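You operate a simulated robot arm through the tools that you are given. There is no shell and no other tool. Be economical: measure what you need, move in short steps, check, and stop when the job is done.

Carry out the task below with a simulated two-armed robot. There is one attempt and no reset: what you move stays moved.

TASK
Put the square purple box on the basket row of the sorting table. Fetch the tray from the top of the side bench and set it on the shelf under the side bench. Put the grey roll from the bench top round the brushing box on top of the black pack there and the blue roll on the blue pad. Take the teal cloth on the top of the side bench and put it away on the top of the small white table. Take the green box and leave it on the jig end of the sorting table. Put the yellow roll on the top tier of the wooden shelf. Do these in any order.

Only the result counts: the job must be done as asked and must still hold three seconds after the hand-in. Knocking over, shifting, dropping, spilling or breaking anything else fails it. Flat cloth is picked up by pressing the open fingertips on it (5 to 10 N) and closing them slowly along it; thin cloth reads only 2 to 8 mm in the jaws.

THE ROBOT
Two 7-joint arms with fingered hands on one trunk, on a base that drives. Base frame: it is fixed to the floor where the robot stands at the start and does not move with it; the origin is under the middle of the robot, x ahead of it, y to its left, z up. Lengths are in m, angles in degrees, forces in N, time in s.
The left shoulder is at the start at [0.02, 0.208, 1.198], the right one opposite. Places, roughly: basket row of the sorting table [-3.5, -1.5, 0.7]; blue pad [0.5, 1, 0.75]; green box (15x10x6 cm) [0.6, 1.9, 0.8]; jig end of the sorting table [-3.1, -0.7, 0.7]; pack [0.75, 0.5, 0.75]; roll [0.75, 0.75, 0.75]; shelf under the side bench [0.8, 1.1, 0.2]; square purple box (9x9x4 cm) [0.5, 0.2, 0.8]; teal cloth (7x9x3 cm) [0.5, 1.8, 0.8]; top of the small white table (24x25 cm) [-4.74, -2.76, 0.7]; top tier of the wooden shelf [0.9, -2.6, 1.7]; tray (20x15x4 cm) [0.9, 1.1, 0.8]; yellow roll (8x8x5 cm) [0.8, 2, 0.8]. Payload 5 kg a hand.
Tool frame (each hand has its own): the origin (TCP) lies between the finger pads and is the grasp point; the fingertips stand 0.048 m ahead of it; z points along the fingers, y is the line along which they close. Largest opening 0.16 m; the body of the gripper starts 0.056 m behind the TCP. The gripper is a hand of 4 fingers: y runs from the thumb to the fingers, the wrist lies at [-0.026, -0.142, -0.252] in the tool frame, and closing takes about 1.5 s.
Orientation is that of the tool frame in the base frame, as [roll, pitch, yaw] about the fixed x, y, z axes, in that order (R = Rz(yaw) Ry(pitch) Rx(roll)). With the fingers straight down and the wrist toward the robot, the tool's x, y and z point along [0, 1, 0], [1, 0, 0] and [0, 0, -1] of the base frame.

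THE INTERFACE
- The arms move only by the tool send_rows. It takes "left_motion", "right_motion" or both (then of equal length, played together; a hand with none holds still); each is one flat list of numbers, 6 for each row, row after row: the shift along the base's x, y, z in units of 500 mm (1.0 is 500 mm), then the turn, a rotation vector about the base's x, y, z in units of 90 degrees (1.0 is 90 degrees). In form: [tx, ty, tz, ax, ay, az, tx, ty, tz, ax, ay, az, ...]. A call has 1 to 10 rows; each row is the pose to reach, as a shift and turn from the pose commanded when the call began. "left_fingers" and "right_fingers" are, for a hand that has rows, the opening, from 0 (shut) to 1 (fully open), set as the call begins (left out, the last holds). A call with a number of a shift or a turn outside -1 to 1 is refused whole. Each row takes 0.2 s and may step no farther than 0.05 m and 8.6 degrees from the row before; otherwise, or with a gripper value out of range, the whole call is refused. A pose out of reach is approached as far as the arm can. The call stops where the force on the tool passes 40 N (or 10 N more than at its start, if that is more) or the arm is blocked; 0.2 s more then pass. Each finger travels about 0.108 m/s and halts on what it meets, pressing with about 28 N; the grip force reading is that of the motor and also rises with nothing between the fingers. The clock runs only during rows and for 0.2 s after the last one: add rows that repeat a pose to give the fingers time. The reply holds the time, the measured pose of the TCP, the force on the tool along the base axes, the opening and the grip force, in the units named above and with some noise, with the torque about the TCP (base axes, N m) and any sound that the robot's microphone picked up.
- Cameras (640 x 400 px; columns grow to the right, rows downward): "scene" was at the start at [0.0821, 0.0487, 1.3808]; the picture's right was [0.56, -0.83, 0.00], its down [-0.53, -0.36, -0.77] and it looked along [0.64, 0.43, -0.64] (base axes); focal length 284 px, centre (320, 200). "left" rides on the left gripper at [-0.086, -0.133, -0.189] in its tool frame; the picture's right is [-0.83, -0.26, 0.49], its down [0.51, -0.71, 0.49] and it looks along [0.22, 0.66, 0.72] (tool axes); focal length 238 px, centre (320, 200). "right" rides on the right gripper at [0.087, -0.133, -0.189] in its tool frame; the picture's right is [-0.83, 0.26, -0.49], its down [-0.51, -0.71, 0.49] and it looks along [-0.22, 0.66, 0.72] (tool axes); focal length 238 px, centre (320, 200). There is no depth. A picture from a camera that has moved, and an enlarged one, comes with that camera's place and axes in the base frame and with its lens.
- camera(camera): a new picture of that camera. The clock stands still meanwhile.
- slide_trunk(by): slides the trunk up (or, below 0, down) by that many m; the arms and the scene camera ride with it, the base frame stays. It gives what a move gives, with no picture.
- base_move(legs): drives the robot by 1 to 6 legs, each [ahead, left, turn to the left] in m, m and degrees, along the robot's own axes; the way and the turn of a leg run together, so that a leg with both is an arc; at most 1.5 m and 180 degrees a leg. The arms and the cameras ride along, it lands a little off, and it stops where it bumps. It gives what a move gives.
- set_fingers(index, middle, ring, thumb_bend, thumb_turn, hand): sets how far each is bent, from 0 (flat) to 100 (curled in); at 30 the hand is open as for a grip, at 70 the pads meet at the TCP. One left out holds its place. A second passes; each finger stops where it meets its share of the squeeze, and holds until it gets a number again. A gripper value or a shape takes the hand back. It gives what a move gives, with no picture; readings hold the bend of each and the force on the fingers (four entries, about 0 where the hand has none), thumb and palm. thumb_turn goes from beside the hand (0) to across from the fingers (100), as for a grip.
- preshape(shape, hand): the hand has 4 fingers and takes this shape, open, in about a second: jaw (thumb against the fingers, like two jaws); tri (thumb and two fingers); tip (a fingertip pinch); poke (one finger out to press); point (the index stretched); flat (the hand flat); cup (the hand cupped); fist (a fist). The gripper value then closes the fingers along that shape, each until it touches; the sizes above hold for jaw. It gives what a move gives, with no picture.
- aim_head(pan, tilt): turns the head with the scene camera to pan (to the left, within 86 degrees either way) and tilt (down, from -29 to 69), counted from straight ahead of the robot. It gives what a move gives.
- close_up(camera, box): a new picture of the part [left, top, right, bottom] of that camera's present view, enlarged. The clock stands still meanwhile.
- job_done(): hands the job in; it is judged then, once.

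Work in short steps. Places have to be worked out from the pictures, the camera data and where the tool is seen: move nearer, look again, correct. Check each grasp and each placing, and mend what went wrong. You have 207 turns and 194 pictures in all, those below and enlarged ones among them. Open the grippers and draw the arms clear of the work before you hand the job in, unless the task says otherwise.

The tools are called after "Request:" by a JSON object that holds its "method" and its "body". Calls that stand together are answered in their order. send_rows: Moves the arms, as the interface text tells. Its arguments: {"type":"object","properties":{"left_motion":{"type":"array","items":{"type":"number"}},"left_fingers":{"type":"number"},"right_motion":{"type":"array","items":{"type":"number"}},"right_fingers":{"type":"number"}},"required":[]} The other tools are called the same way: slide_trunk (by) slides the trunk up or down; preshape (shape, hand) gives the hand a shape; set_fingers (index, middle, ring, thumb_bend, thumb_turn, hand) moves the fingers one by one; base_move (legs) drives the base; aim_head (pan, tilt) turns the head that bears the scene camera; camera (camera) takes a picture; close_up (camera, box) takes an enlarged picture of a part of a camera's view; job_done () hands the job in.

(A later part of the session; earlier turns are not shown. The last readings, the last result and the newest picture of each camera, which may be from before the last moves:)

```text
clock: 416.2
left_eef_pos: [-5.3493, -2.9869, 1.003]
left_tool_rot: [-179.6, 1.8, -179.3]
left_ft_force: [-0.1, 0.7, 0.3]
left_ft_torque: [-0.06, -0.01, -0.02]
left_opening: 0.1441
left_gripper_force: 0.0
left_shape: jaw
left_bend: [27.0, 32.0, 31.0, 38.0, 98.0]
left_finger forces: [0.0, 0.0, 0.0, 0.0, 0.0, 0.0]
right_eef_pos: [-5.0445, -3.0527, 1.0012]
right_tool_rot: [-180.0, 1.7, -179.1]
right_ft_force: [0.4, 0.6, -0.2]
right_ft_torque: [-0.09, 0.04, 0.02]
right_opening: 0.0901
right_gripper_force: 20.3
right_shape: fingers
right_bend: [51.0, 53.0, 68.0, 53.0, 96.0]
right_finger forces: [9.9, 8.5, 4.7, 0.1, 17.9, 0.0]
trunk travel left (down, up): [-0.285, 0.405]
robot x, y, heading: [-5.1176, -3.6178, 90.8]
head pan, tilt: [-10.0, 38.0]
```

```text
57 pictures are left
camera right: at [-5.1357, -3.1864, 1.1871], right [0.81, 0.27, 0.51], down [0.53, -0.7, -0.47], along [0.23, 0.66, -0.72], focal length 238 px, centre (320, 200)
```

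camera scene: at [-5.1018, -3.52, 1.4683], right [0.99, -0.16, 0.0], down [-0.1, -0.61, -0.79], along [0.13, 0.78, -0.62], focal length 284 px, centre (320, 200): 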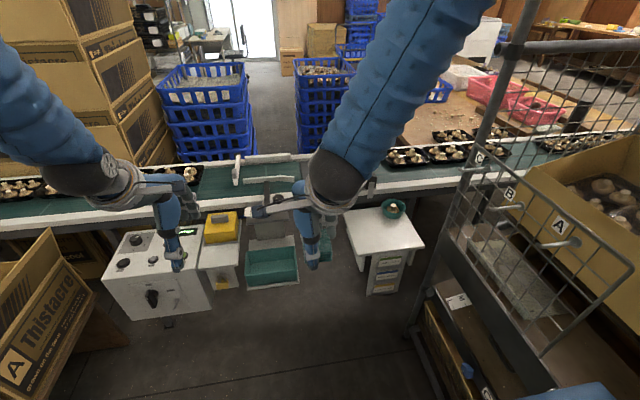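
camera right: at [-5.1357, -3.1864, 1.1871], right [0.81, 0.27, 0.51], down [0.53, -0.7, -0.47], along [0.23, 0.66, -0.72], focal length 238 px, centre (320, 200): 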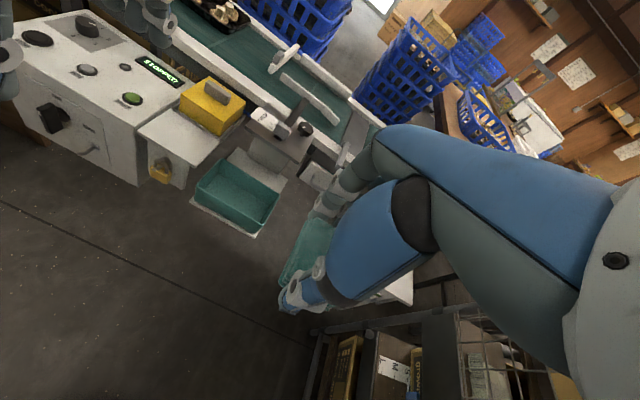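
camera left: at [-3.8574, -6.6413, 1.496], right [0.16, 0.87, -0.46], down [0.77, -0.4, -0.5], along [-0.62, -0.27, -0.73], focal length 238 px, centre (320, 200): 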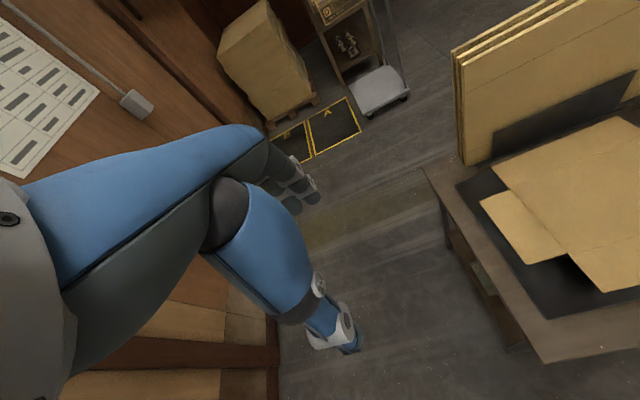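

I move the right hand over the free part of the white table (TCP target ≈[−4.783, −2.81]).

Request:
{"method": "send_rows", "body": {"right_motion": [0.06, 0.07, 0, 0, 0, 0, 0.12, 0.14, 0, 0, 0, 0, 0.18, 0.2, 0, 0, 0, 0, 0.24, 0.26, 0, 0, 0, 0, 0.3, 0.32, 0, 0, 0, 0, 0.36, 0.38, 0, 0, 0, 0, 0.42, 0.44, 0, 0, 0, 0, 0.48, 0.486, 0, 0, 0, 0, 0.524, 0.486, -0.06, 0, 0, 0]}}

Request:
{"method": "camera", "body": {"camera": "scene"}}

Request:
{"method": "camera", "body": {"camera": "right"}}

```text
clock: 418.2
left_eef_pos: [-5.347, -2.986, 1.0039]
left_tool_rot: [-179.7, 1.6, -179.3]
left_ft_force: [0.5, 0.2, 0.1]
left_ft_torque: [-0.07, 0.07, 0.01]
left_opening: 0.144
left_gripper_force: 0.0
left_shape: jaw
left_bend: [27.0, 32.0, 31.0, 38.0, 98.0]
left_finger forces: [0.0, 0.1, 0.1, 0.1, 0.0, 0.0]
right_eef_pos: [-4.7803, -2.8092, 0.9711]
right_tool_rot: [-179.9, 1.8, -178.9]
right_ft_force: [0.5, 1.3, 0.4]
right_ft_torque: [-0.08, 0.07, 0.04]
right_opening: 0.0902
right_gripper_force: 20.4
right_shape: fingers
right_bend: [51.0, 53.0, 68.0, 53.0, 96.0]
right_finger forces: [10.0, 8.4, 4.8, 0.0, 17.8, 0.0]
trunk travel left (down, up): [-0.285, 0.405]
robot x, y, heading: [-5.1139, -3.6191, 90.8]
head pan, tilt: [-10.0, 38.0]
```

```text
56 pictures are left
camera scene: at [-5.1003, -3.5196, 1.4682], right [0.99, -0.16, 0.0], down [-0.1, -0.61, -0.79], along [0.13, 0.78, -0.62], focal length 284 px, centre (320, 200)
```

scene: 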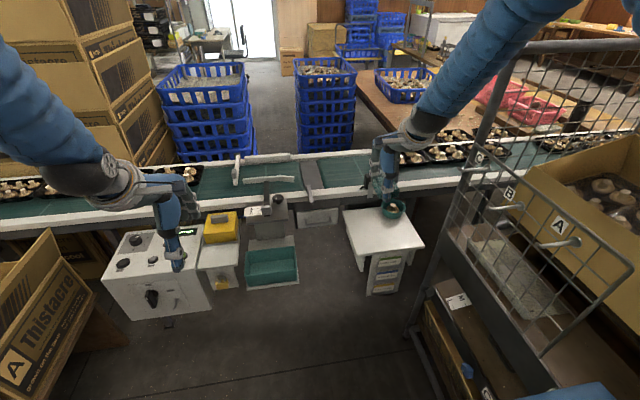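

```text
55 pictures are left
camera right: at [-4.8707, -2.9434, 1.1569], right [0.81, 0.27, 0.51], down [0.53, -0.7, -0.47], along [0.23, 0.66, -0.72], focal length 238 px, centre (320, 200)
```

right: 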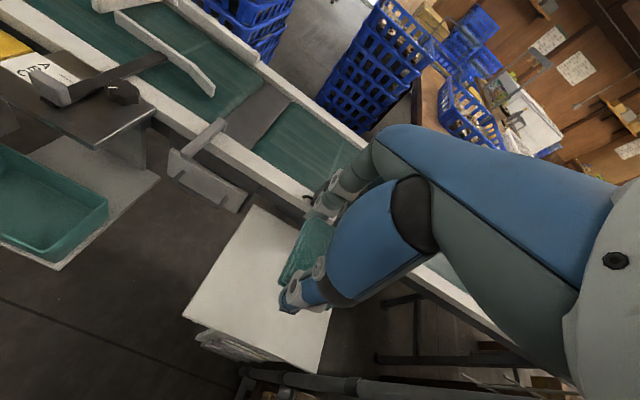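

I descend to about 4.5 cm above the table and check.

Request:
{"method": "send_rows", "body": {"right_motion": [0, -0.006, -0.08, 0, 0, 0, 0, -0.012, -0.16, 0, 0, 0, 0, -0.012, -0.24, 0, 0, 0, 0, -0.012, -0.32, 0, 0, 0]}}

Request:
{"method": "close_up", "body": {"camera": "scene", "box": [320, 160, 460, 300]}}

Request:
{"method": "camera", "body": {"camera": "right"}}

```text
clock: 419.2
left_eef_pos: [-5.3493, -2.9863, 1.0043]
left_tool_rot: [-179.7, 1.7, -179.3]
left_ft_force: [0.4, -0.4, -0.2]
left_ft_torque: [-0.05, 0.01, -0.01]
left_opening: 0.1439
left_gripper_force: 0.0
left_shape: jaw
left_bend: [27.0, 32.0, 31.0, 38.0, 98.0]
left_finger forces: [0.0, 0.1, 0.1, 0.0, 0.1, 0.0]
right_eef_pos: [-4.7813, -2.817, 0.8102]
right_tool_rot: [-180.0, 1.7, -179.0]
right_ft_force: [0.7, 1.6, 1.3]
right_ft_torque: [-0.19, 0.05, 0.03]
right_opening: 0.0901
right_gripper_force: 20.3
right_shape: fingers
right_bend: [51.0, 53.0, 68.0, 53.0, 96.0]
right_finger forces: [9.9, 8.4, 4.6, 0.0, 17.8, 0.1]
trunk travel left (down, up): [-0.285, 0.405]
robot x, y, heading: [-5.1169, -3.6168, 90.6]
head pan, tilt: [-10.0, 38.0]
```

```text
2.86 times, centred on (390, 230) of scene
camera zoom: at [-5.1014, -3.52, 1.4682], right [0.99, -0.16, 0.0], down [-0.1, -0.61, -0.79], along [0.13, 0.78, -0.62], focal length 811 px, centre (120, 114)
```

zoom: 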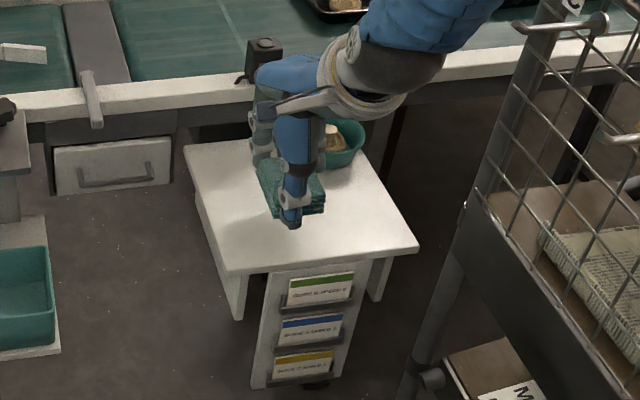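

```text
53 pictures are left
camera right: at [-4.8717, -2.9499, 0.9958], right [0.81, 0.27, 0.51], down [0.53, -0.7, -0.48], along [0.23, 0.66, -0.72], focal length 238 px, centre (320, 200)
```

right: 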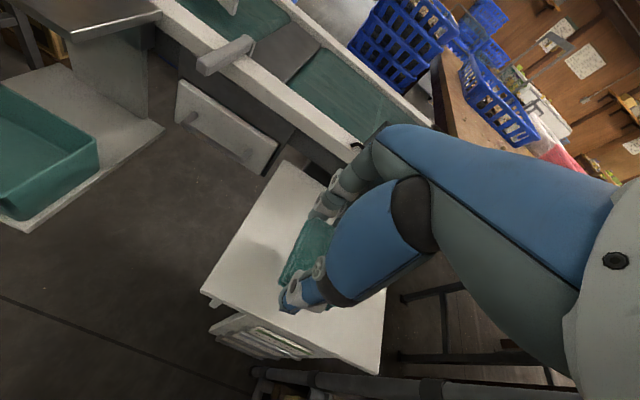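

Good: it will land in the front-centre, clear of the cup. I lower to contact.

Request:
{"method": "send_rows", "body": {"right_motion": [0, 0, -0.04, 0, 0, 0, 0, 0, -0.07, 0, 0, 0, 0, 0, -0.09, 0, 0, 0]}}

Request:
{"method": "send_rows", "body": {"right_motion": [0, 0, -0.008, 0, 0, 0, 0, 0, -0.016, 0, 0, 0]}}

Request:
{"method": "close_up", "body": {"camera": "scene", "box": [320, 160, 460, 300]}}

```text
clock: 420.0
left_eef_pos: [-5.3495, -2.9866, 1.004]
left_tool_rot: [-179.7, 1.8, -179.4]
left_ft_force: [-0.8, -0.8, -0.1]
left_ft_torque: [-0.04, 0.01, -0.01]
left_opening: 0.1435
left_gripper_force: 0.1
left_shape: jaw
left_bend: [27.0, 32.0, 31.0, 38.0, 98.0]
left_finger forces: [0.0, 0.0, 0.1, 0.0, 0.1, 0.1]
right_eef_pos: [-4.7815, -2.8164, 0.7656]
right_tool_rot: [-179.9, 1.8, -179.0]
right_ft_force: [0.7, 0.5, -0.2]
right_ft_torque: [-0.05, 0.01, 0.0]
right_opening: 0.09
right_gripper_force: 20.3
right_shape: fingers
right_bend: [51.0, 53.0, 68.0, 53.0, 96.0]
right_finger forces: [10.0, 8.5, 4.5, 0.0, 17.9, 0.1]
trunk travel left (down, up): [-0.285, 0.405]
robot x, y, heading: [-5.115, -3.6189, 90.9]
head pan, tilt: [-10.0, 38.0]
```

```text
clock: 420.6
left_eef_pos: [-5.349, -2.9874, 1.0047]
left_tool_rot: [-179.7, 1.8, -179.2]
left_ft_force: [0.1, 0.0, -1.0]
left_ft_torque: [0.03, 0.02, 0.04]
left_opening: 0.1439
left_gripper_force: 0.1
left_shape: jaw
left_bend: [27.0, 32.0, 31.0, 38.0, 98.0]
left_finger forces: [0.0, 0.1, 0.0, 0.1, 0.1, 0.0]
right_eef_pos: [-4.7823, -2.8172, 0.7583]
right_tool_rot: [-179.9, 1.8, -178.9]
right_ft_force: [-0.5, 0.1, 0.2]
right_ft_torque: [0.04, -0.01, -0.05]
right_opening: 0.0902
right_gripper_force: 20.8
right_shape: fingers
right_bend: [51.0, 53.0, 68.0, 53.0, 96.0]
right_finger forces: [10.0, 8.3, 4.6, 0.0, 17.8, 0.0]
trunk travel left (down, up): [-0.285, 0.405]
robot x, y, heading: [-5.1153, -3.6164, 90.6]
head pan, tilt: [-10.0, 38.0]
```

```text
2.86 times, centred on (390, 230) of scene
camera zoom: at [-5.102, -3.521, 1.4684], right [0.99, -0.16, 0.0], down [-0.1, -0.61, -0.79], along [0.13, 0.78, -0.62], focal length 811 px, centre (120, 114)
```

zoom: 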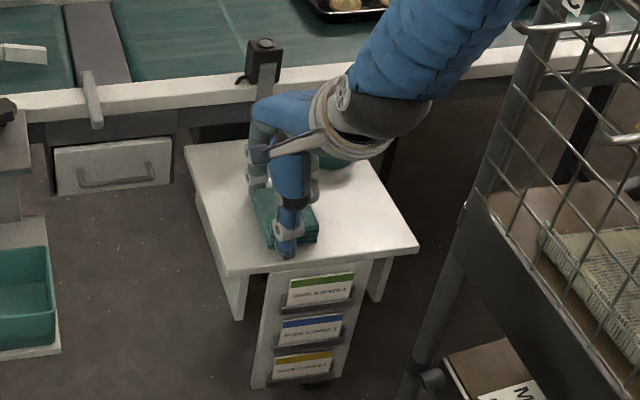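

No contact yet; I continue in 2–3 mm steps.

Request:
{"method": "send_rows", "body": {"right_motion": [0, 0, -0.006, 0, 0, 0, 0, 0, -0.012, 0, 0, 0]}}

Request:
{"method": "send_rows", "body": {"right_motion": [0, 0, -0.005, 0, 0, 0, 0, 0, -0.01, 0, 0, 0]}}

Request:
{"method": "send_rows", "body": {"right_motion": [0, 0, -0.004, 0, 0, 0]}}

```text
clock: 421.2
left_eef_pos: [-5.3489, -2.9885, 1.0056]
left_tool_rot: [-179.7, 1.8, -179.3]
left_ft_force: [0.2, -0.4, 0.0]
left_ft_torque: [-0.01, -0.03, -0.02]
left_opening: 0.1439
left_gripper_force: 0.1
left_shape: jaw
left_bend: [27.0, 32.0, 31.0, 38.0, 98.0]
left_finger forces: [0.0, 0.0, 0.1, 0.0, 0.0, 0.0]
right_eef_pos: [-4.782, -2.8153, 0.7562]
right_tool_rot: [179.7, 1.8, -179.0]
right_ft_force: [2.3, -4.5, 20.1]
right_ft_torque: [0.63, -0.07, 0.0]
right_opening: 0.0901
right_gripper_force: 30.4
right_shape: fingers
right_bend: [51.0, 53.0, 68.0, 53.0, 96.0]
right_finger forces: [9.0, 22.7, 6.4, 0.1, 22.2, 0.0]
trunk travel left (down, up): [-0.285, 0.405]
robot x, y, heading: [-5.1157, -3.6172, 90.7]
head pan, tilt: [-10.0, 38.0]
```

```text
clock: 421.8
left_eef_pos: [-5.3488, -2.9882, 1.0056]
left_tool_rot: [-179.8, 1.8, -179.4]
left_ft_force: [0.1, 0.3, 0.1]
left_ft_torque: [-0.07, 0.03, -0.01]
left_opening: 0.144
left_gripper_force: 0.1
left_shape: jaw
left_bend: [27.0, 32.0, 31.0, 38.0, 98.0]
left_finger forces: [0.0, 0.0, 0.1, 0.1, 0.0, 0.1]
right_eef_pos: [-4.7807, -2.8112, 0.7541]
right_tool_rot: [179.4, 1.8, -179.1]
right_ft_force: [0.3, -8.2, 23.0]
right_ft_torque: [-0.32, 0.18, 0.08]
right_opening: 0.0905
right_gripper_force: 30.8
right_shape: fingers
right_bend: [52.0, 53.0, 69.0, 53.0, 96.0]
right_finger forces: [8.4, 23.9, 5.9, 0.0, 23.3, 0.1]
trunk travel left (down, up): [-0.285, 0.405]
robot x, y, heading: [-5.1138, -3.6228, 90.9]
head pan, tilt: [-10.0, 38.0]
stopped in row 2 (right hand): the force on the tool passed its limit at 43 N (the readings are from after the stop); the commanded pose is now the measured one
```

```text
clock: 422.2
left_eef_pos: [-5.3494, -2.9902, 1.0063]
left_tool_rot: [-179.9, 1.8, -179.4]
left_ft_force: [0.3, -0.6, -0.3]
left_ft_torque: [0.0, 0.05, -0.01]
left_opening: 0.1439
left_gripper_force: 0.1
left_shape: jaw
left_bend: [27.0, 32.0, 31.0, 38.0, 98.0]
left_finger forces: [0.1, 0.0, 0.0, 0.1, 0.0, 0.0]
right_eef_pos: [-4.7812, -2.8119, 0.7556]
right_tool_rot: [179.2, 1.8, -179.1]
right_ft_force: [0.5, -7.1, 35.2]
right_ft_torque: [-0.01, 0.04, 0.08]
right_opening: 0.0903
right_gripper_force: 34.5
right_shape: fingers
right_bend: [52.0, 53.0, 69.0, 53.0, 96.0]
right_finger forces: [8.4, 31.4, 6.3, 0.1, 23.0, 0.1]
trunk travel left (down, up): [-0.285, 0.405]
robot x, y, heading: [-5.1159, -3.6183, 90.4]
head pan, tilt: [-10.0, 38.0]
```

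Contact with the table. I ease up and open the fingers modestly.

Request:
{"method": "send_rows", "body": {"right_motion": [0, 0, 0.006, 0, 0, 0]}}

Request:
{"method": "set_fingers", "body": {"hand": "right", "index": 42, "middle": 42, "ring": 42, "thumb_bend": 40}}

Request:
{"method": "send_rows", "body": {"right_motion": [0, 0, 0.05, 0, 0, 0, 0, 0, 0.13, 0, 0, 0, 0, 0, 0.22, 0, 0, 0, 0, 0, 0.31, 0, 0, 0, 0, 0, 0.4, 0, 0, 0]}}

Request:
{"method": "close_up", "body": {"camera": "scene", "box": [320, 160, 460, 300]}}

```text
clock: 422.6
left_eef_pos: [-5.3505, -2.9887, 1.0052]
left_tool_rot: [-179.9, 1.9, -179.3]
left_ft_force: [0.7, -1.7, 0.7]
left_ft_torque: [0.02, 0.0, -0.01]
left_opening: 0.144
left_gripper_force: 0.1
left_shape: jaw
left_bend: [27.0, 32.0, 31.0, 38.0, 98.0]
left_finger forces: [0.1, 0.0, 0.0, 0.0, 0.1, 0.0]
right_eef_pos: [-4.7833, -2.8132, 0.7552]
right_tool_rot: [179.4, 1.8, -179.2]
right_ft_force: [0.9, -0.3, 24.2]
right_ft_torque: [0.59, -0.04, 0.0]
right_opening: 0.0904
right_gripper_force: 30.8
right_shape: fingers
right_bend: [51.0, 53.0, 69.0, 53.0, 96.0]
right_finger forces: [10.3, 26.2, 5.6, 0.0, 19.3, 0.1]
trunk travel left (down, up): [-0.285, 0.405]
robot x, y, heading: [-5.1146, -3.6187, 90.5]
head pan, tilt: [-10.0, 38.0]
```

```text
clock: 423.6
left_eef_pos: [-5.3491, -2.987, 1.0056]
left_tool_rot: [-179.8, 1.8, -179.3]
left_ft_force: [-1.1, -0.6, 0.3]
left_ft_torque: [0.0, -0.02, 0.0]
left_opening: 0.1441
left_gripper_force: 0.1
left_shape: jaw
left_bend: [27.0, 32.0, 31.0, 38.0, 98.0]
left_finger forces: [0.0, 0.1, 0.0, 0.1, 0.0, 0.0]
right_eef_pos: [-4.7814, -2.8125, 0.753]
right_tool_rot: [179.7, 1.8, -179.0]
right_ft_force: [0.1, -3.5, 9.0]
right_ft_torque: [0.38, -0.08, -0.04]
right_opening: 0.1268
right_gripper_force: 4.6
right_shape: fingers
right_bend: [42.0, 44.0, 42.0, 40.0, 97.0]
right_finger forces: [0.0, 9.3, 0.0, 0.0, 0.1, 0.1]
trunk travel left (down, up): [-0.285, 0.405]
robot x, y, heading: [-5.1183, -3.6171, 90.9]
head pan, tilt: [-10.0, 38.0]
```

```text
clock: 424.8
left_eef_pos: [-5.3482, -2.9881, 1.0051]
left_tool_rot: [-179.8, 1.8, -179.3]
left_ft_force: [-0.8, -0.4, 0.9]
left_ft_torque: [0.09, -0.11, 0.02]
left_opening: 0.1441
left_gripper_force: 0.0
left_shape: jaw
left_bend: [27.0, 32.0, 31.0, 38.0, 98.0]
left_finger forces: [0.1, 0.1, 0.0, 0.1, 0.1, 0.0]
right_eef_pos: [-4.7828, -2.814, 0.9522]
right_tool_rot: [179.7, 1.8, -179.1]
right_ft_force: [-0.6, -2.7, -1.2]
right_ft_torque: [0.25, -0.07, -0.03]
right_opening: 0.1271
right_gripper_force: 0.0
right_shape: fingers
right_bend: [42.0, 42.0, 42.0, 40.0, 97.0]
right_finger forces: [0.0, 0.0, 0.1, 0.1, 0.0, 0.0]
trunk travel left (down, up): [-0.285, 0.405]
robot x, y, heading: [-5.1155, -3.6201, 90.6]
head pan, tilt: [-10.0, 38.0]
```

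```text
2.86 times, centred on (390, 230) of scene
camera zoom: at [-5.1025, -3.5227, 1.4686], right [0.99, -0.16, 0.0], down [-0.1, -0.61, -0.79], along [0.13, 0.78, -0.62], focal length 811 px, centre (120, 114)
```

zoom: 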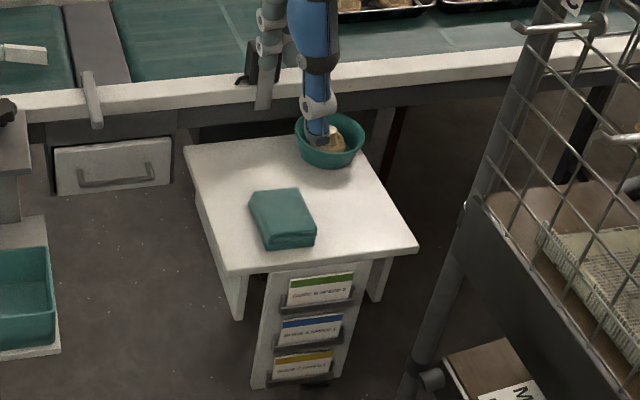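

Cloth is on the white table. I retract the right hand, raise the trunk and back out.

Request:
{"method": "send_rows", "body": {"right_motion": [-0.06, -0.06, 0.04, 0, 0, 0, -0.12, -0.12, 0.08, 0, 0, 0, -0.18, -0.18, 0.1, 0, 0, 0, -0.24, -0.24, 0.1, 0, 0, 0, -0.3, -0.3, 0.1, 0, 0, 0, -0.36, -0.36, 0.1, 0, 0, 0, -0.42, -0.42, 0.1, 0, 0, 0, -0.48, -0.48, 0.1, 0, 0, 0, -0.5, -0.5, 0.1, 0, 0, 0]}}

Request:
{"method": "slide_trunk", "body": {"by": 0.3}}

Request:
{"method": "base_move", "body": {"legs": [[-1.5, 0.03, 0], [-1.5, 0.04, 0], [-0.33, 0, 0], [0, 0, 89.4]]}}

Request:
{"method": "send_rows", "body": {"left_motion": [-0.08, 0.02, 0, 0, 0, 0, -0.16, 0.04, 0, 0, 0, 0, -0.24, 0.06, 0, 0, 0, 0, -0.32, 0.08, 0, 0, 0, 0, -0.4, 0.1, 0, 0, 0, 0, -0.46, 0.1, 0, 0, 0, 0], "right_motion": [-0.08, 0, 0, 0, 0, 0, -0.16, 0, 0, 0, 0, 0, -0.24, 0, 0, 0, 0, 0, -0.32, 0, 0, 0, 0, 0, -0.4, 0, 0, 0, 0, 0, -0.46, 0, 0, 0, 0, 0]}}

```text
clock: 426.8
left_eef_pos: [-5.3478, -2.9874, 1.0046]
left_tool_rot: [-179.7, 1.9, -179.4]
left_ft_force: [0.6, 0.3, -0.7]
left_ft_torque: [-0.03, 0.02, -0.03]
left_opening: 0.144
left_gripper_force: 0.1
left_shape: jaw
left_bend: [27.0, 32.0, 31.0, 38.0, 98.0]
left_finger forces: [0.0, 0.1, 0.0, 0.1, 0.1, 0.0]
right_eef_pos: [-5.033, -3.0629, 1.0049]
right_tool_rot: [179.7, 1.8, -179.1]
right_ft_force: [0.0, -0.1, 0.2]
right_ft_torque: [-0.04, 0.0, 0.03]
right_opening: 0.1271
right_gripper_force: 0.1
right_shape: fingers
right_bend: [42.0, 42.0, 42.0, 40.0, 97.0]
right_finger forces: [0.0, 0.1, 0.1, 0.0, 0.0, 0.0]
trunk travel left (down, up): [-0.285, 0.405]
robot x, y, heading: [-5.1143, -3.6179, 90.8]
head pan, tilt: [-10.0, 38.0]
```

```text
clock: 429.8
left_eef_pos: [-5.3496, -2.9866, 1.3034]
left_tool_rot: [-179.7, 1.8, -179.3]
left_ft_force: [-0.5, 1.1, -0.4]
left_ft_torque: [0.04, 0.0, 0.01]
left_opening: 0.1441
left_gripper_force: 0.1
left_shape: jaw
left_bend: [27.0, 32.0, 31.0, 38.0, 98.0]
left_finger forces: [0.0, 0.0, 0.0, 0.1, 0.0, 0.1]
right_eef_pos: [-5.0327, -3.0611, 1.3047]
right_tool_rot: [179.7, 1.7, -179.1]
right_ft_force: [0.0, 0.5, 0.3]
right_ft_torque: [-0.03, 0.03, 0.02]
right_opening: 0.127
right_gripper_force: 0.0
right_shape: fingers
right_bend: [42.0, 42.0, 42.0, 40.0, 97.0]
right_finger forces: [0.0, 0.1, 0.0, 0.0, 0.0, 0.1]
trunk travel left (down, up): [-0.585, 0.105]
robot x, y, heading: [-5.1134, -3.6225, 90.8]
head pan, tilt: [-10.0, 38.0]
```

```text
refused: leg 1 is longer than a leg can be; nothing moved
```

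```text
clock: 431.2
left_eef_pos: [-5.5809, -2.9357, 1.3034]
left_tool_rot: [-179.8, 1.8, -179.4]
left_ft_force: [-0.4, 0.5, 0.6]
left_ft_torque: [-0.01, -0.03, 0.01]
left_opening: 0.1439
left_gripper_force: 0.0
left_shape: jaw
left_bend: [27.0, 32.0, 31.0, 38.0, 98.0]
left_finger forces: [0.1, 0.0, 0.1, 0.0, 0.0, 0.0]
right_eef_pos: [-5.2656, -3.0637, 1.3059]
right_tool_rot: [179.7, 1.9, -179.1]
right_ft_force: [-0.6, -0.4, 0.7]
right_ft_torque: [-0.05, -0.11, -0.05]
right_opening: 0.127
right_gripper_force: 0.0
right_shape: fingers
right_bend: [42.0, 42.0, 42.0, 40.0, 97.0]
right_finger forces: [0.1, 0.0, 0.1, 0.0, 0.1, 0.0]
trunk travel left (down, up): [-0.585, 0.105]
robot x, y, heading: [-5.1162, -3.6159, 90.4]
head pan, tilt: [-10.0, 38.0]
```

The drive was refused (leg too long), so the arms shifted sideways instead. I undo that and drive with shorter legs.

Request:
{"method": "send_rows", "body": {"left_motion": [0.08, -0.02, 0, 0, 0, 0, 0.16, -0.04, 0, 0, 0, 0, 0.24, -0.06, 0, 0, 0, 0, 0.32, -0.08, 0, 0, 0, 0, 0.4, -0.1, 0, 0, 0, 0, 0.46, -0.1, 0, 0, 0, 0], "right_motion": [0.08, 0, 0, 0, 0, 0, 0.16, 0, 0, 0, 0, 0, 0.24, 0, 0, 0, 0, 0, 0.32, 0, 0, 0, 0, 0, 0.4, 0, 0, 0, 0, 0, 0.46, 0, 0, 0, 0, 0]}}

Request:
{"method": "base_move", "body": {"legs": [[-1.2, 0.02, 0], [-1.2, 0.02, 0], [-0.93, 0.02, 0], [0, 0, 89.4]]}}

```text
clock: 432.6
left_eef_pos: [-5.3473, -2.9877, 1.305]
left_tool_rot: [-179.8, 1.7, -179.2]
left_ft_force: [0.6, -0.3, 0.1]
left_ft_torque: [0.02, 0.07, 0.04]
left_opening: 0.144
left_gripper_force: 0.1
left_shape: jaw
left_bend: [27.0, 32.0, 31.0, 38.0, 98.0]
left_finger forces: [0.1, 0.1, 0.0, 0.0, 0.1, 0.1]
right_eef_pos: [-5.0316, -3.0638, 1.304]
right_tool_rot: [179.8, 1.7, -179.0]
right_ft_force: [0.6, -0.2, -0.4]
right_ft_torque: [0.03, 0.19, 0.02]
right_opening: 0.127
right_gripper_force: 0.0
right_shape: fingers
right_bend: [42.0, 42.0, 42.0, 40.0, 97.0]
right_finger forces: [0.1, 0.1, 0.0, 0.1, 0.0, 0.0]
trunk travel left (down, up): [-0.585, 0.105]
robot x, y, heading: [-5.1183, -3.6168, 90.7]
head pan, tilt: [-10.0, 38.0]
```

```text
clock: 452.6
left_eef_pos: [-5.786, -7.1616, 1.3053]
left_tool_rot: [-179.7, 1.8, -91.4]
left_ft_force: [-0.4, 0.3, 0.0]
left_ft_torque: [0.03, -0.02, -0.02]
left_opening: 0.144
left_gripper_force: 0.0
left_shape: jaw
left_bend: [27.0, 32.0, 31.0, 38.0, 98.0]
left_finger forces: [0.0, 0.1, 0.0, 0.0, 0.0, 0.0]
right_eef_pos: [-5.6984, -6.8485, 1.3044]
right_tool_rot: [179.7, 1.9, -91.1]
right_ft_force: [0.2, -0.1, 0.6]
right_ft_torque: [0.0, 0.0, 0.01]
right_opening: 0.1269
right_gripper_force: 0.0
right_shape: fingers
right_bend: [42.0, 42.0, 42.0, 40.0, 97.0]
right_finger forces: [0.0, 0.0, 0.1, 0.1, 0.1, 0.1]
trunk travel left (down, up): [-0.585, 0.105]
robot x, y, heading: [-5.1516, -6.9527, 178.6]
head pan, tilt: [-10.0, 38.0]
```

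I stretch the arms (elbows in) and reverse through the gap along the same path.

Request:
{"method": "send_rows", "body": {"left_motion": [-0.08, 0.02, 0, 0, 0, 0, -0.16, 0.04, 0, 0, 0, 0, -0.24, 0.06, 0, 0, 0, 0, -0.32, 0.08, 0, 0, 0, 0, -0.4, 0.1, 0, 0, 0, 0, -0.46, 0.1, 0, 0, 0, 0], "right_motion": [-0.08, 0, 0, 0, 0, 0, -0.16, 0, 0, 0, 0, 0, -0.24, 0, 0, 0, 0, 0, -0.32, 0, 0, 0, 0, 0, -0.4, 0, 0, 0, 0, 0, -0.48, 0, 0, 0, 0, 0]}}

Request:
{"method": "base_move", "body": {"legs": [[0, 0, 1.4], [-0.8, 0, 0], [-0.73, 0, 0], [0, 0, 25], [-0.9, 0, 0], [0, 0, -25]]}}

```text
clock: 454.0
left_eef_pos: [-6.019, -7.1106, 1.3044]
left_tool_rot: [-179.5, 1.8, -91.5]
left_ft_force: [-0.4, 0.1, -1.9]
left_ft_torque: [0.01, -0.04, 0.02]
left_opening: 0.1441
left_gripper_force: 0.0
left_shape: jaw
left_bend: [27.0, 32.0, 31.0, 38.0, 98.0]
left_finger forces: [0.0, 0.0, 0.0, 0.0, 0.0, 0.0]
right_eef_pos: [-5.941, -6.8487, 1.3021]
right_tool_rot: [179.9, 1.7, -91.1]
right_ft_force: [-0.6, 0.1, -1.2]
right_ft_torque: [-0.03, -0.08, 0.09]
right_opening: 0.1271
right_gripper_force: 0.1
right_shape: fingers
right_bend: [42.0, 42.0, 42.0, 40.0, 97.0]
right_finger forces: [0.0, 0.1, 0.1, 0.0, 0.0, 0.0]
trunk travel left (down, up): [-0.585, 0.105]
robot x, y, heading: [-5.1452, -6.9526, 178.6]
head pan, tilt: [-10.0, 38.0]
```

```text
clock: 469.1
left_eef_pos: [-3.6741, -6.7362, 1.3064]
left_tool_rot: [-179.7, 1.8, -89.6]
left_ft_force: [-0.2, -0.8, -0.2]
left_ft_torque: [-0.01, 0.04, 0.0]
left_opening: 0.1438
left_gripper_force: 0.0
left_shape: jaw
left_bend: [27.0, 32.0, 31.0, 38.0, 98.0]
left_finger forces: [0.0, 0.1, 0.0, 0.0, 0.0, 0.0]
right_eef_pos: [-3.6047, -6.4727, 1.3059]
right_tool_rot: [179.7, 1.7, -89.3]
right_ft_force: [-0.6, 0.2, -0.3]
right_ft_torque: [0.01, -0.04, -0.01]
right_opening: 0.1271
right_gripper_force: 0.1
right_shape: fingers
right_bend: [42.0, 42.0, 42.0, 40.0, 97.0]
right_finger forces: [0.0, 0.1, 0.0, 0.1, 0.0, 0.0]
trunk travel left (down, up): [-0.585, 0.105]
robot x, y, heading: [-2.8131, -6.5519, -179.6]
head pan, tilt: [-10.0, 38.0]
```

Out of the narrow part. I drive back toward the bench.

Request:
{"method": "base_move", "body": {"legs": [[-1.2, 0, 0], [-1.1, -0.3, 0], [0, 0, -90], [1.4, 0, 0], [1.4, 0, 0], [1.4, 0, 0]]}}

Request:
{"method": "send_rows", "body": {"left_motion": [-0.04, -0.07, 0, 0, 0, 0, -0.08, -0.14, 0, 0, 0, 0, -0.12, -0.21, 0, 0, 0, 0, -0.16, -0.28, 0, 0, 0, 0, -0.18, -0.35, 0, 0, 0, 0, -0.18, -0.42, 0, 0, 0, 0], "right_motion": [0.03, -0.07, 0, 0, 0, 0, 0.06, -0.14, 0, 0, 0, 0, 0.09, -0.21, 0, 0, 0, 0, 0.12, -0.28, 0, 0, 0, 0, 0.15, -0.35, 0, 0, 0, 0, 0.16, -0.42, 0, 0, 0, 0], "right_fingers": 1.0, "left_fingers": 1.0}}

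Request:
{"method": "aim_head", "body": {"pan": 0, "tilt": 25}}

Request:
{"method": "camera", "body": {"camera": "scene"}}

```text
clock: 504.2
left_eef_pos: [-0.5407, -1.1476, 1.3069]
left_tool_rot: [-179.7, 1.8, 178.7]
left_ft_force: [-0.4, 0.6, 0.6]
left_ft_torque: [0.0, 0.0, 0.01]
left_opening: 0.144
left_gripper_force: 0.0
left_shape: jaw
left_bend: [27.0, 32.0, 31.0, 38.0, 98.0]
left_finger forces: [0.0, 0.0, 0.1, 0.1, 0.0, 0.0]
right_eef_pos: [-0.2788, -1.2265, 1.3052]
right_tool_rot: [179.7, 1.9, 179.0]
right_ft_force: [0.5, -0.5, -0.6]
right_ft_torque: [0.01, -0.01, 0.01]
right_opening: 0.127
right_gripper_force: 0.0
right_shape: fingers
right_bend: [42.0, 42.0, 42.0, 40.0, 97.0]
right_finger forces: [0.1, 0.0, 0.1, 0.0, 0.1, 0.0]
trunk travel left (down, up): [-0.585, 0.105]
robot x, y, heading: [-0.3825, -2.0146, 88.9]
head pan, tilt: [-10.0, 38.0]
```

```text
clock: 505.6
left_eef_pos: [-0.629, -1.3578, 1.3067]
left_tool_rot: [-179.8, 1.8, 178.7]
left_ft_force: [-0.5, -0.4, 1.6]
left_ft_torque: [0.06, 0.05, 0.03]
left_opening: 0.1599
left_gripper_force: 0.0
left_shape: jaw
left_bend: [30.0, 30.0, 30.0, 30.0, 98.0]
left_finger forces: [0.0, 0.0, 0.1, 0.0, 0.0, 0.1]
right_eef_pos: [-0.1971, -1.4393, 1.3062]
right_tool_rot: [179.5, 1.8, 179.0]
right_ft_force: [0.2, -0.8, 0.1]
right_ft_torque: [0.04, 0.02, -0.05]
right_opening: 0.1598
right_gripper_force: 0.2
right_shape: jaw
right_bend: [30.0, 30.0, 30.0, 30.0, 98.0]
right_finger forces: [0.0, 0.0, 0.0, 0.0, 0.0, 0.1]
trunk travel left (down, up): [-0.585, 0.105]
robot x, y, heading: [-0.3822, -2.017, 88.9]
head pan, tilt: [-10.0, 38.0]
```

```text
clock: 506.4
left_eef_pos: [-0.6317, -1.3551, 1.3066]
left_tool_rot: [-179.7, 1.8, 178.7]
left_ft_force: [-0.9, -0.1, 0.0]
left_ft_torque: [-0.04, -0.02, -0.03]
left_opening: 0.16
left_gripper_force: 0.1
left_shape: jaw
left_bend: [30.0, 30.0, 30.0, 30.0, 98.0]
left_finger forces: [0.0, 0.1, 0.0, 0.0, 0.0, 0.0]
right_eef_pos: [-0.197, -1.4367, 1.3048]
right_tool_rot: [179.7, 1.8, 179.0]
right_ft_force: [-0.6, 0.9, -0.7]
right_ft_torque: [-0.02, 0.01, -0.02]
right_opening: 0.1601
right_gripper_force: 0.1
right_shape: jaw
right_bend: [30.0, 30.0, 30.0, 30.0, 98.0]
right_finger forces: [0.0, 0.0, 0.0, 0.0, 0.0, 0.1]
trunk travel left (down, up): [-0.585, 0.105]
robot x, y, heading: [-0.381, -2.0178, 88.6]
head pan, tilt: [0.0, 25.0]
```

```text
50 pictures are left
camera scene: at [-0.3784, -1.9133, 1.7886], right [1.0, -0.02, 0.0], down [-0.01, -0.42, -0.91], along [0.02, 0.91, -0.42], focal length 284 px, centre (320, 200)
```

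scene: 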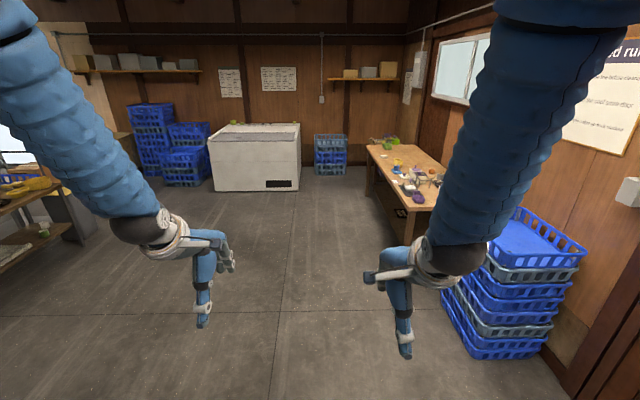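

Clear way. I drive to the bench opposite the purple box and turn to face it.

Request:
{"method": "base_move", "body": {"legs": [[1.2, 0.1, 0], [1.25, 0.12, 0], [0, 0, -89.2], [0.5, 0, 0]]}}

Request:
{"method": "slide_trunk", "body": {"by": -0.25}}

Request:
{"method": "aim_head", "body": {"pan": -5, "tilt": 48}}

Request:
{"method": "camera", "body": {"camera": "scene"}}

```text
clock: 524.4
left_eef_pos: [0.6702, 0.6368, 1.3059]
left_tool_rot: [-179.7, 1.7, 89.0]
left_ft_force: [-0.7, 0.7, 0.3]
left_ft_torque: [0.02, 0.0, 0.0]
left_opening: 0.1597
left_gripper_force: 0.2
left_shape: jaw
left_bend: [30.0, 30.0, 30.0, 30.0, 98.0]
left_finger forces: [0.0, 0.1, 0.0, 0.1, 0.1, 0.0]
right_eef_pos: [0.5909, 0.205, 1.3054]
right_tool_rot: [179.7, 1.8, 89.0]
right_ft_force: [-0.4, 0.3, -0.2]
right_ft_torque: [0.02, 0.02, -0.01]
right_opening: 0.1599
right_gripper_force: 0.1
right_shape: jaw
right_bend: [30.0, 30.0, 30.0, 30.0, 98.0]
right_finger forces: [0.0, 0.1, 0.0, 0.0, 0.0, 0.0]
trunk travel left (down, up): [-0.585, 0.105]
robot x, y, heading: [0.0107, 0.3857, -1.0]
head pan, tilt: [0.0, 25.0]
```

```text
clock: 527.0
left_eef_pos: [0.6715, 0.6389, 1.0561]
left_tool_rot: [-179.7, 1.8, 89.0]
left_ft_force: [0.2, 0.0, 0.7]
left_ft_torque: [0.03, 0.0, -0.01]
left_opening: 0.1598
left_gripper_force: 0.0
left_shape: jaw
left_bend: [30.0, 30.0, 30.0, 30.0, 98.0]
left_finger forces: [0.0, 0.0, 0.0, 0.0, 0.0, 0.0]
right_eef_pos: [0.5909, 0.2048, 1.0542]
right_tool_rot: [179.6, 1.8, 89.1]
right_ft_force: [0.7, 0.0, 0.1]
right_ft_torque: [-0.02, -0.02, -0.02]
right_opening: 0.1598
right_gripper_force: 0.0
right_shape: jaw
right_bend: [30.0, 30.0, 30.0, 30.0, 98.0]
right_finger forces: [0.1, 0.0, 0.1, 0.0, 0.0, 0.0]
trunk travel left (down, up): [-0.335, 0.355]
robot x, y, heading: [0.0119, 0.3841, -0.8]
head pan, tilt: [0.0, 25.0]
```

```text
clock: 527.9
left_eef_pos: [0.6713, 0.6377, 1.0566]
left_tool_rot: [-179.7, 1.8, 88.9]
left_ft_force: [-0.3, 0.0, 0.7]
left_ft_torque: [0.01, 0.03, 0.01]
left_opening: 0.1597
left_gripper_force: 0.0
left_shape: jaw
left_bend: [30.0, 30.0, 30.0, 30.0, 98.0]
left_finger forces: [0.0, 0.0, 0.1, 0.0, 0.1, 0.1]
right_eef_pos: [0.5907, 0.2035, 1.055]
right_tool_rot: [179.7, 1.7, 89.1]
right_ft_force: [-0.1, 0.6, 0.5]
right_ft_torque: [-0.01, -0.02, 0.01]
right_opening: 0.1595
right_gripper_force: 0.1
right_shape: jaw
right_bend: [30.0, 30.0, 30.0, 30.0, 98.0]
right_finger forces: [0.0, 0.0, 0.0, 0.1, 0.1, 0.0]
trunk travel left (down, up): [-0.335, 0.355]
robot x, y, heading: [0.0092, 0.3862, -1.3]
head pan, tilt: [-5.0, 48.0]
```

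```text
49 pictures are left
camera scene: at [0.1007, 0.3788, 1.504], right [-0.11, -0.99, 0.0], down [-0.74, 0.08, -0.67], along [0.67, -0.07, -0.74], focal length 284 px, centre (320, 200)
```

scene: 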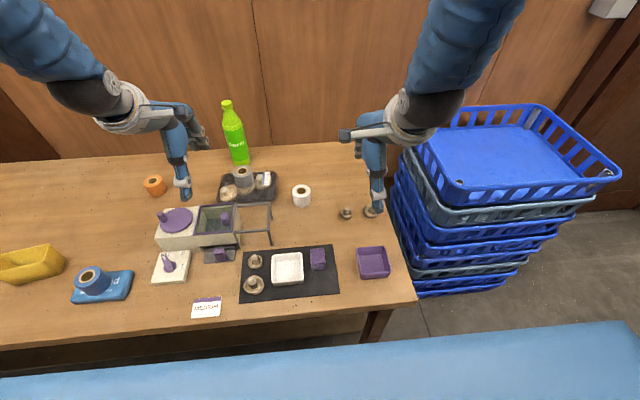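

Purple box centre ≈[0.486, 0.191]. I back up 8 cm for comfortable reach and lower the right hand over it.

Request:
{"method": "base_move", "body": {"legs": [[-0.08, 0, 1]]}}

Request:
{"method": "set_fingers", "body": {"hand": "right", "index": 34, "middle": 34, "ring": 34, "thumb_bend": 34}}

Request:
{"method": "send_rows", "body": {"right_motion": [-0.02, 0, -0.08, 0, 0, 0, -0.05, 0, -0.16, 0, 0, 0, -0.05, 0, -0.24, 0, 0, 0, -0.05, 0, -0.31, 0, 0, 0]}}

Request:
{"method": "camera", "body": {"camera": "right"}}

Request:
{"method": "close_up", "body": {"camera": "scene", "box": [300, 200, 440, 310]}}

```text
clock: 529.0
left_eef_pos: [0.5852, 0.6511, 1.0563]
left_tool_rot: [-179.8, 1.8, 89.9]
left_ft_force: [-0.9, -0.3, 1.0]
left_ft_torque: [0.01, -0.13, 0.01]
left_opening: 0.1595
left_gripper_force: 0.1
left_shape: jaw
left_bend: [30.0, 30.0, 30.0, 30.0, 98.0]
left_finger forces: [0.1, 0.1, 0.0, 0.0, 0.0, 0.1]
right_eef_pos: [0.514, 0.2149, 1.0553]
right_tool_rot: [179.6, 1.9, 90.2]
right_ft_force: [-1.5, 0.2, 0.8]
right_ft_torque: [0.0, -0.14, -0.04]
right_opening: 0.1598
right_gripper_force: 0.1
right_shape: jaw
right_bend: [30.0, 30.0, 30.0, 30.0, 98.0]
right_finger forces: [0.0, 0.1, 0.1, 0.0, 0.0, 0.1]
trunk travel left (down, up): [-0.335, 0.355]
robot x, y, heading: [-0.0703, 0.3898, 0.0]
head pan, tilt: [-5.0, 48.0]
```

```text
clock: 530.0
left_eef_pos: [0.587, 0.6502, 1.0575]
left_tool_rot: [-179.7, 1.7, 90.0]
left_ft_force: [-0.4, -0.1, 0.0]
left_ft_torque: [-0.01, -0.01, 0.01]
left_opening: 0.1597
left_gripper_force: 0.1
left_shape: jaw
left_bend: [30.0, 30.0, 30.0, 30.0, 98.0]
left_finger forces: [0.0, 0.1, 0.1, 0.0, 0.0, 0.0]
right_eef_pos: [0.5138, 0.2166, 1.0557]
right_tool_rot: [179.6, 1.8, 90.1]
right_ft_force: [-0.4, 0.3, 2.0]
right_ft_torque: [0.0, -0.04, 0.03]
right_opening: 0.1555
right_gripper_force: 0.1
right_shape: fingers
right_bend: [34.0, 34.0, 34.0, 34.0, 98.0]
right_finger forces: [0.1, 0.0, 0.1, 0.0, 0.0, 0.0]
trunk travel left (down, up): [-0.335, 0.355]
robot x, y, heading: [-0.0699, 0.3866, -0.0]
head pan, tilt: [-5.0, 48.0]
```

```text
clock: 531.0
left_eef_pos: [0.5891, 0.6505, 1.0558]
left_tool_rot: [-179.6, 1.8, 89.9]
left_ft_force: [0.1, 0.1, 0.1]
left_ft_torque: [0.04, 0.01, 0.0]
left_opening: 0.1599
left_gripper_force: 0.0
left_shape: jaw
left_bend: [30.0, 30.0, 30.0, 30.0, 98.0]
left_finger forces: [0.1, 0.0, 0.1, 0.0, 0.0, 0.1]
right_eef_pos: [0.4896, 0.216, 0.8992]
right_tool_rot: [179.6, 1.7, 90.2]
right_ft_force: [0.9, 0.4, 1.5]
right_ft_torque: [0.02, 0.09, 0.02]
right_opening: 0.1552
right_gripper_force: 0.1
right_shape: fingers
right_bend: [34.0, 34.0, 34.0, 34.0, 98.0]
right_finger forces: [0.0, 0.1, 0.0, 0.0, 0.0, 0.0]
trunk travel left (down, up): [-0.335, 0.355]
robot x, y, heading: [-0.0701, 0.3834, -0.1]
head pan, tilt: [-5.0, 48.0]
```

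```text
48 pictures are left
camera right: at [0.3535, 0.3086, 1.0851], right [0.26, -0.82, 0.51], down [-0.7, -0.52, -0.48], along [0.66, -0.24, -0.71], focal length 238 px, centre (320, 200)
```

right: 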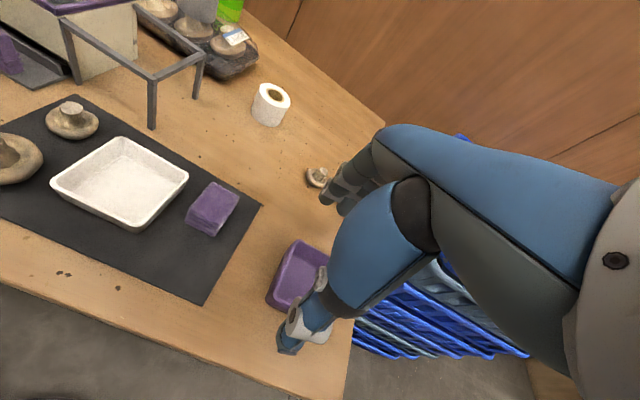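

```text
3.64 times, centred on (370, 255) of scene
camera zoom: at [0.0219, 0.3808, 1.5039], right [-0.09, -1.0, 0.0], down [-0.74, 0.06, -0.67], along [0.67, -0.06, -0.74], focal length 1032 px, centre (138, 0)
```

zoom: 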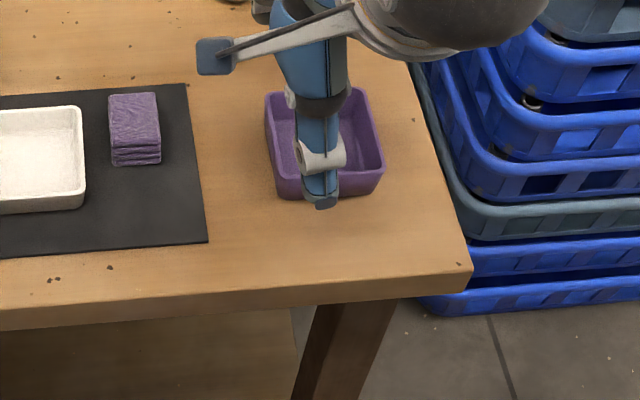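

Box centre ≈[0.481, 0.197]. Small correction, then descend and close.

Request:
{"method": "send_rows", "body": {"right_motion": [-0.014, -0.022, -0.05, 0, 0, 0, -0.014, -0.022, -0.1, 0, 0, 0, -0.014, -0.022, -0.128, 0, 0, 0]}}

Request:
{"method": "set_fingers", "body": {"hand": "right", "index": 68, "middle": 68, "ring": 68, "thumb_bend": 68}}

Request:
{"method": "close_up", "body": {"camera": "scene", "box": [300, 200, 440, 310]}}

```text
clock: 531.8
left_eef_pos: [0.587, 0.6496, 1.0567]
left_tool_rot: [-179.6, 1.9, 89.9]
left_ft_force: [0.5, -0.1, -0.8]
left_ft_torque: [0.03, 0.01, 0.03]
left_opening: 0.1599
left_gripper_force: 0.1
left_shape: jaw
left_bend: [30.0, 30.0, 30.0, 30.0, 98.0]
left_finger forces: [0.0, 0.1, 0.0, 0.0, 0.0, 0.0]
right_eef_pos: [0.4829, 0.2034, 0.8344]
right_tool_rot: [179.5, 1.9, 90.2]
right_ft_force: [0.8, 0.2, 0.1]
right_ft_torque: [0.01, 0.09, 0.01]
right_opening: 0.1552
right_gripper_force: 0.0
right_shape: fingers
right_bend: [34.0, 34.0, 34.0, 34.0, 98.0]
right_finger forces: [0.0, 0.0, 0.1, 0.0, 0.0, 0.0]
trunk travel left (down, up): [-0.335, 0.355]
robot x, y, heading: [-0.0717, 0.3874, -0.1]
head pan, tilt: [-5.0, 48.0]
```

```text
clock: 532.8
left_eef_pos: [0.5877, 0.6501, 1.0578]
left_tool_rot: [-179.8, 1.8, 89.9]
left_ft_force: [-0.4, -0.1, -0.4]
left_ft_torque: [0.04, 0.0, 0.0]
left_opening: 0.1598
left_gripper_force: 0.1
left_shape: jaw
left_bend: [30.0, 30.0, 30.0, 30.0, 98.0]
left_finger forces: [0.0, 0.0, 0.1, 0.0, 0.1, 0.0]
right_eef_pos: [0.4805, 0.2043, 0.8359]
right_tool_rot: [179.6, 1.7, 90.2]
right_ft_force: [0.3, 1.0, 0.5]
right_ft_torque: [-0.03, -0.1, 0.03]
right_opening: 0.0879
right_gripper_force: 32.6
right_shape: fingers
right_bend: [52.0, 56.0, 57.0, 53.0, 95.0]
right_finger forces: [13.4, 10.6, 9.8, 0.0, 31.7, 0.0]
trunk travel left (down, up): [-0.335, 0.355]
robot x, y, heading: [-0.0698, 0.3872, -0.3]
head pan, tilt: [-5.0, 48.0]
```

```text
3.64 times, centred on (370, 255) of scene
camera zoom: at [0.0213, 0.3812, 1.5039], right [-0.09, -1.0, 0.0], down [-0.74, 0.06, -0.67], along [0.67, -0.06, -0.74], focal length 1032 px, centre (138, 0)
```

zoom: 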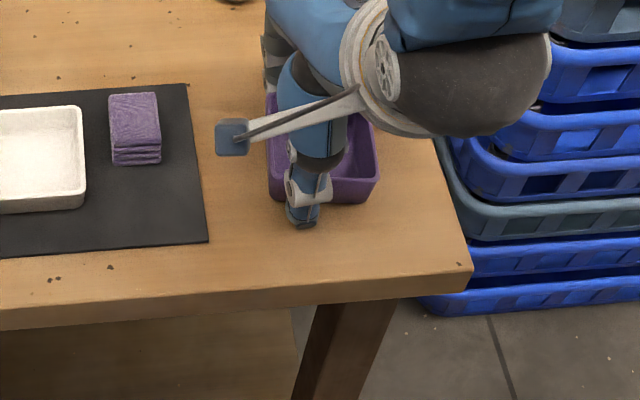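

Firm grip. I lift the purple box and slide left along the bench to the green box.

Request:
{"method": "send_rows", "body": {"right_motion": [0, 0, 0.04, 0, 0, 0, 0, 0, 0.12, 0, 0, 0, 0, 0, 0.2, 0, 0, 0, 0, 0, 0.28, 0, 0, 0, 0, 0, 0.36, 0, 0, 0, 0, 0, 0.44, 0, 0, 0]}}

Request:
{"method": "base_move", "body": {"legs": [[0, 1.23, 0]]}}

Request:
{"method": "aim_head", "body": {"pan": 12, "tilt": 48}}

Request:
{"method": "camera", "body": {"camera": "scene"}}

Request:
{"method": "camera", "body": {"camera": "left"}}

```text
clock: 534.1
left_eef_pos: [0.5864, 0.6513, 1.057]
left_tool_rot: [-179.8, 1.8, 89.9]
left_ft_force: [-0.1, 0.9, 0.2]
left_ft_torque: [-0.03, -0.13, -0.02]
left_opening: 0.1599
left_gripper_force: 0.0
left_shape: jaw
left_bend: [30.0, 30.0, 30.0, 30.0, 98.0]
left_finger forces: [0.1, 0.0, 0.0, 0.0, 0.0, 0.1]
right_eef_pos: [0.4806, 0.2055, 1.0568]
right_tool_rot: [179.8, 1.9, 90.2]
right_ft_force: [-2.2, 0.4, -0.9]
right_ft_torque: [0.0, -0.22, -0.03]
right_opening: 0.0876
right_gripper_force: 32.1
right_shape: fingers
right_bend: [52.0, 56.0, 57.0, 53.0, 95.0]
right_finger forces: [13.3, 9.5, 9.6, 0.0, 31.6, 0.1]
trunk travel left (down, up): [-0.335, 0.355]
robot x, y, heading: [-0.0698, 0.3886, -0.1]
head pan, tilt: [-5.0, 48.0]
```

```text
clock: 540.4
left_eef_pos: [0.5966, 1.8849, 1.0569]
left_tool_rot: [-179.8, 1.9, 89.3]
left_ft_force: [0.4, -0.2, 0.3]
left_ft_torque: [0.0, -0.01, -0.03]
left_opening: 0.16
left_gripper_force: 0.1
left_shape: jaw
left_bend: [30.0, 30.0, 30.0, 30.0, 98.0]
left_finger forces: [0.0, 0.0, 0.0, 0.0, 0.0, 0.1]
right_eef_pos: [0.4875, 1.4406, 1.0575]
right_tool_rot: [179.7, 1.8, 89.6]
right_ft_force: [-0.3, 1.0, -0.5]
right_ft_torque: [-0.04, -0.02, 0.03]
right_opening: 0.0875
right_gripper_force: 32.1
right_shape: fingers
right_bend: [52.0, 56.0, 57.0, 53.0, 95.0]
right_finger forces: [13.4, 9.4, 9.7, 0.1, 31.6, 0.0]
trunk travel left (down, up): [-0.335, 0.355]
robot x, y, heading: [-0.0661, 1.6269, -0.7]
head pan, tilt: [-5.0, 48.0]
```

```text
clock: 541.2
left_eef_pos: [0.5967, 1.8835, 1.0571]
left_tool_rot: [-179.6, 1.8, 89.4]
left_ft_force: [-0.5, -0.6, -1.0]
left_ft_torque: [0.01, 0.0, 0.03]
left_opening: 0.1599
left_gripper_force: 0.1
left_shape: jaw
left_bend: [30.0, 30.0, 30.0, 30.0, 98.0]
left_finger forces: [0.0, 0.0, 0.1, 0.1, 0.1, 0.0]
right_eef_pos: [0.4873, 1.4402, 1.0568]
right_tool_rot: [179.7, 1.8, 89.6]
right_ft_force: [0.8, 1.2, -0.8]
right_ft_torque: [0.02, 0.01, 0.0]
right_opening: 0.0876
right_gripper_force: 31.8
right_shape: fingers
right_bend: [52.0, 56.0, 57.0, 53.0, 95.0]
right_finger forces: [13.4, 9.4, 9.6, 0.1, 31.7, 0.0]
trunk travel left (down, up): [-0.335, 0.355]
robot x, y, heading: [-0.0604, 1.6301, -0.8]
head pan, tilt: [12.0, 48.0]
```

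```text
45 pictures are left
camera scene: at [0.0267, 1.6449, 1.5039], right [0.2, -0.98, 0.0], down [-0.73, -0.15, -0.67], along [0.66, 0.13, -0.74], focal length 284 px, centre (320, 200)
```

scene: 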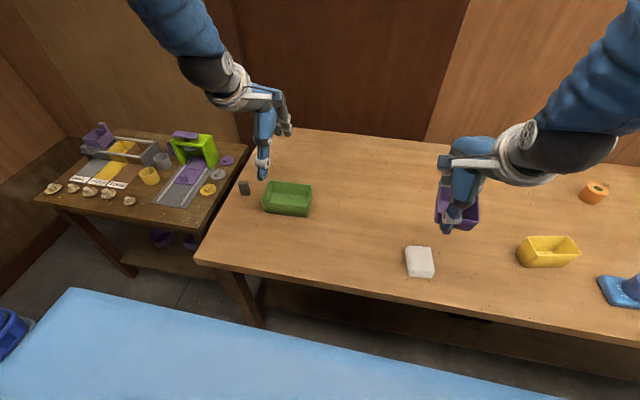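

```text
44 pictures are left
camera left: at [0.464, 1.8048, 1.2493], right [-0.27, -0.85, -0.46], down [-0.71, 0.5, -0.5], along [0.65, 0.19, -0.73], focal length 238 px, centre (320, 200)
```

left: 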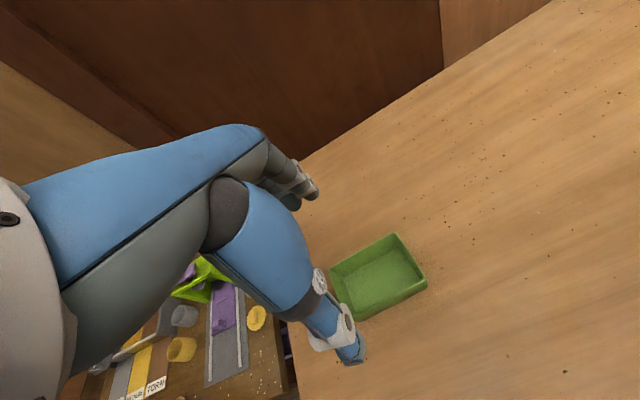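

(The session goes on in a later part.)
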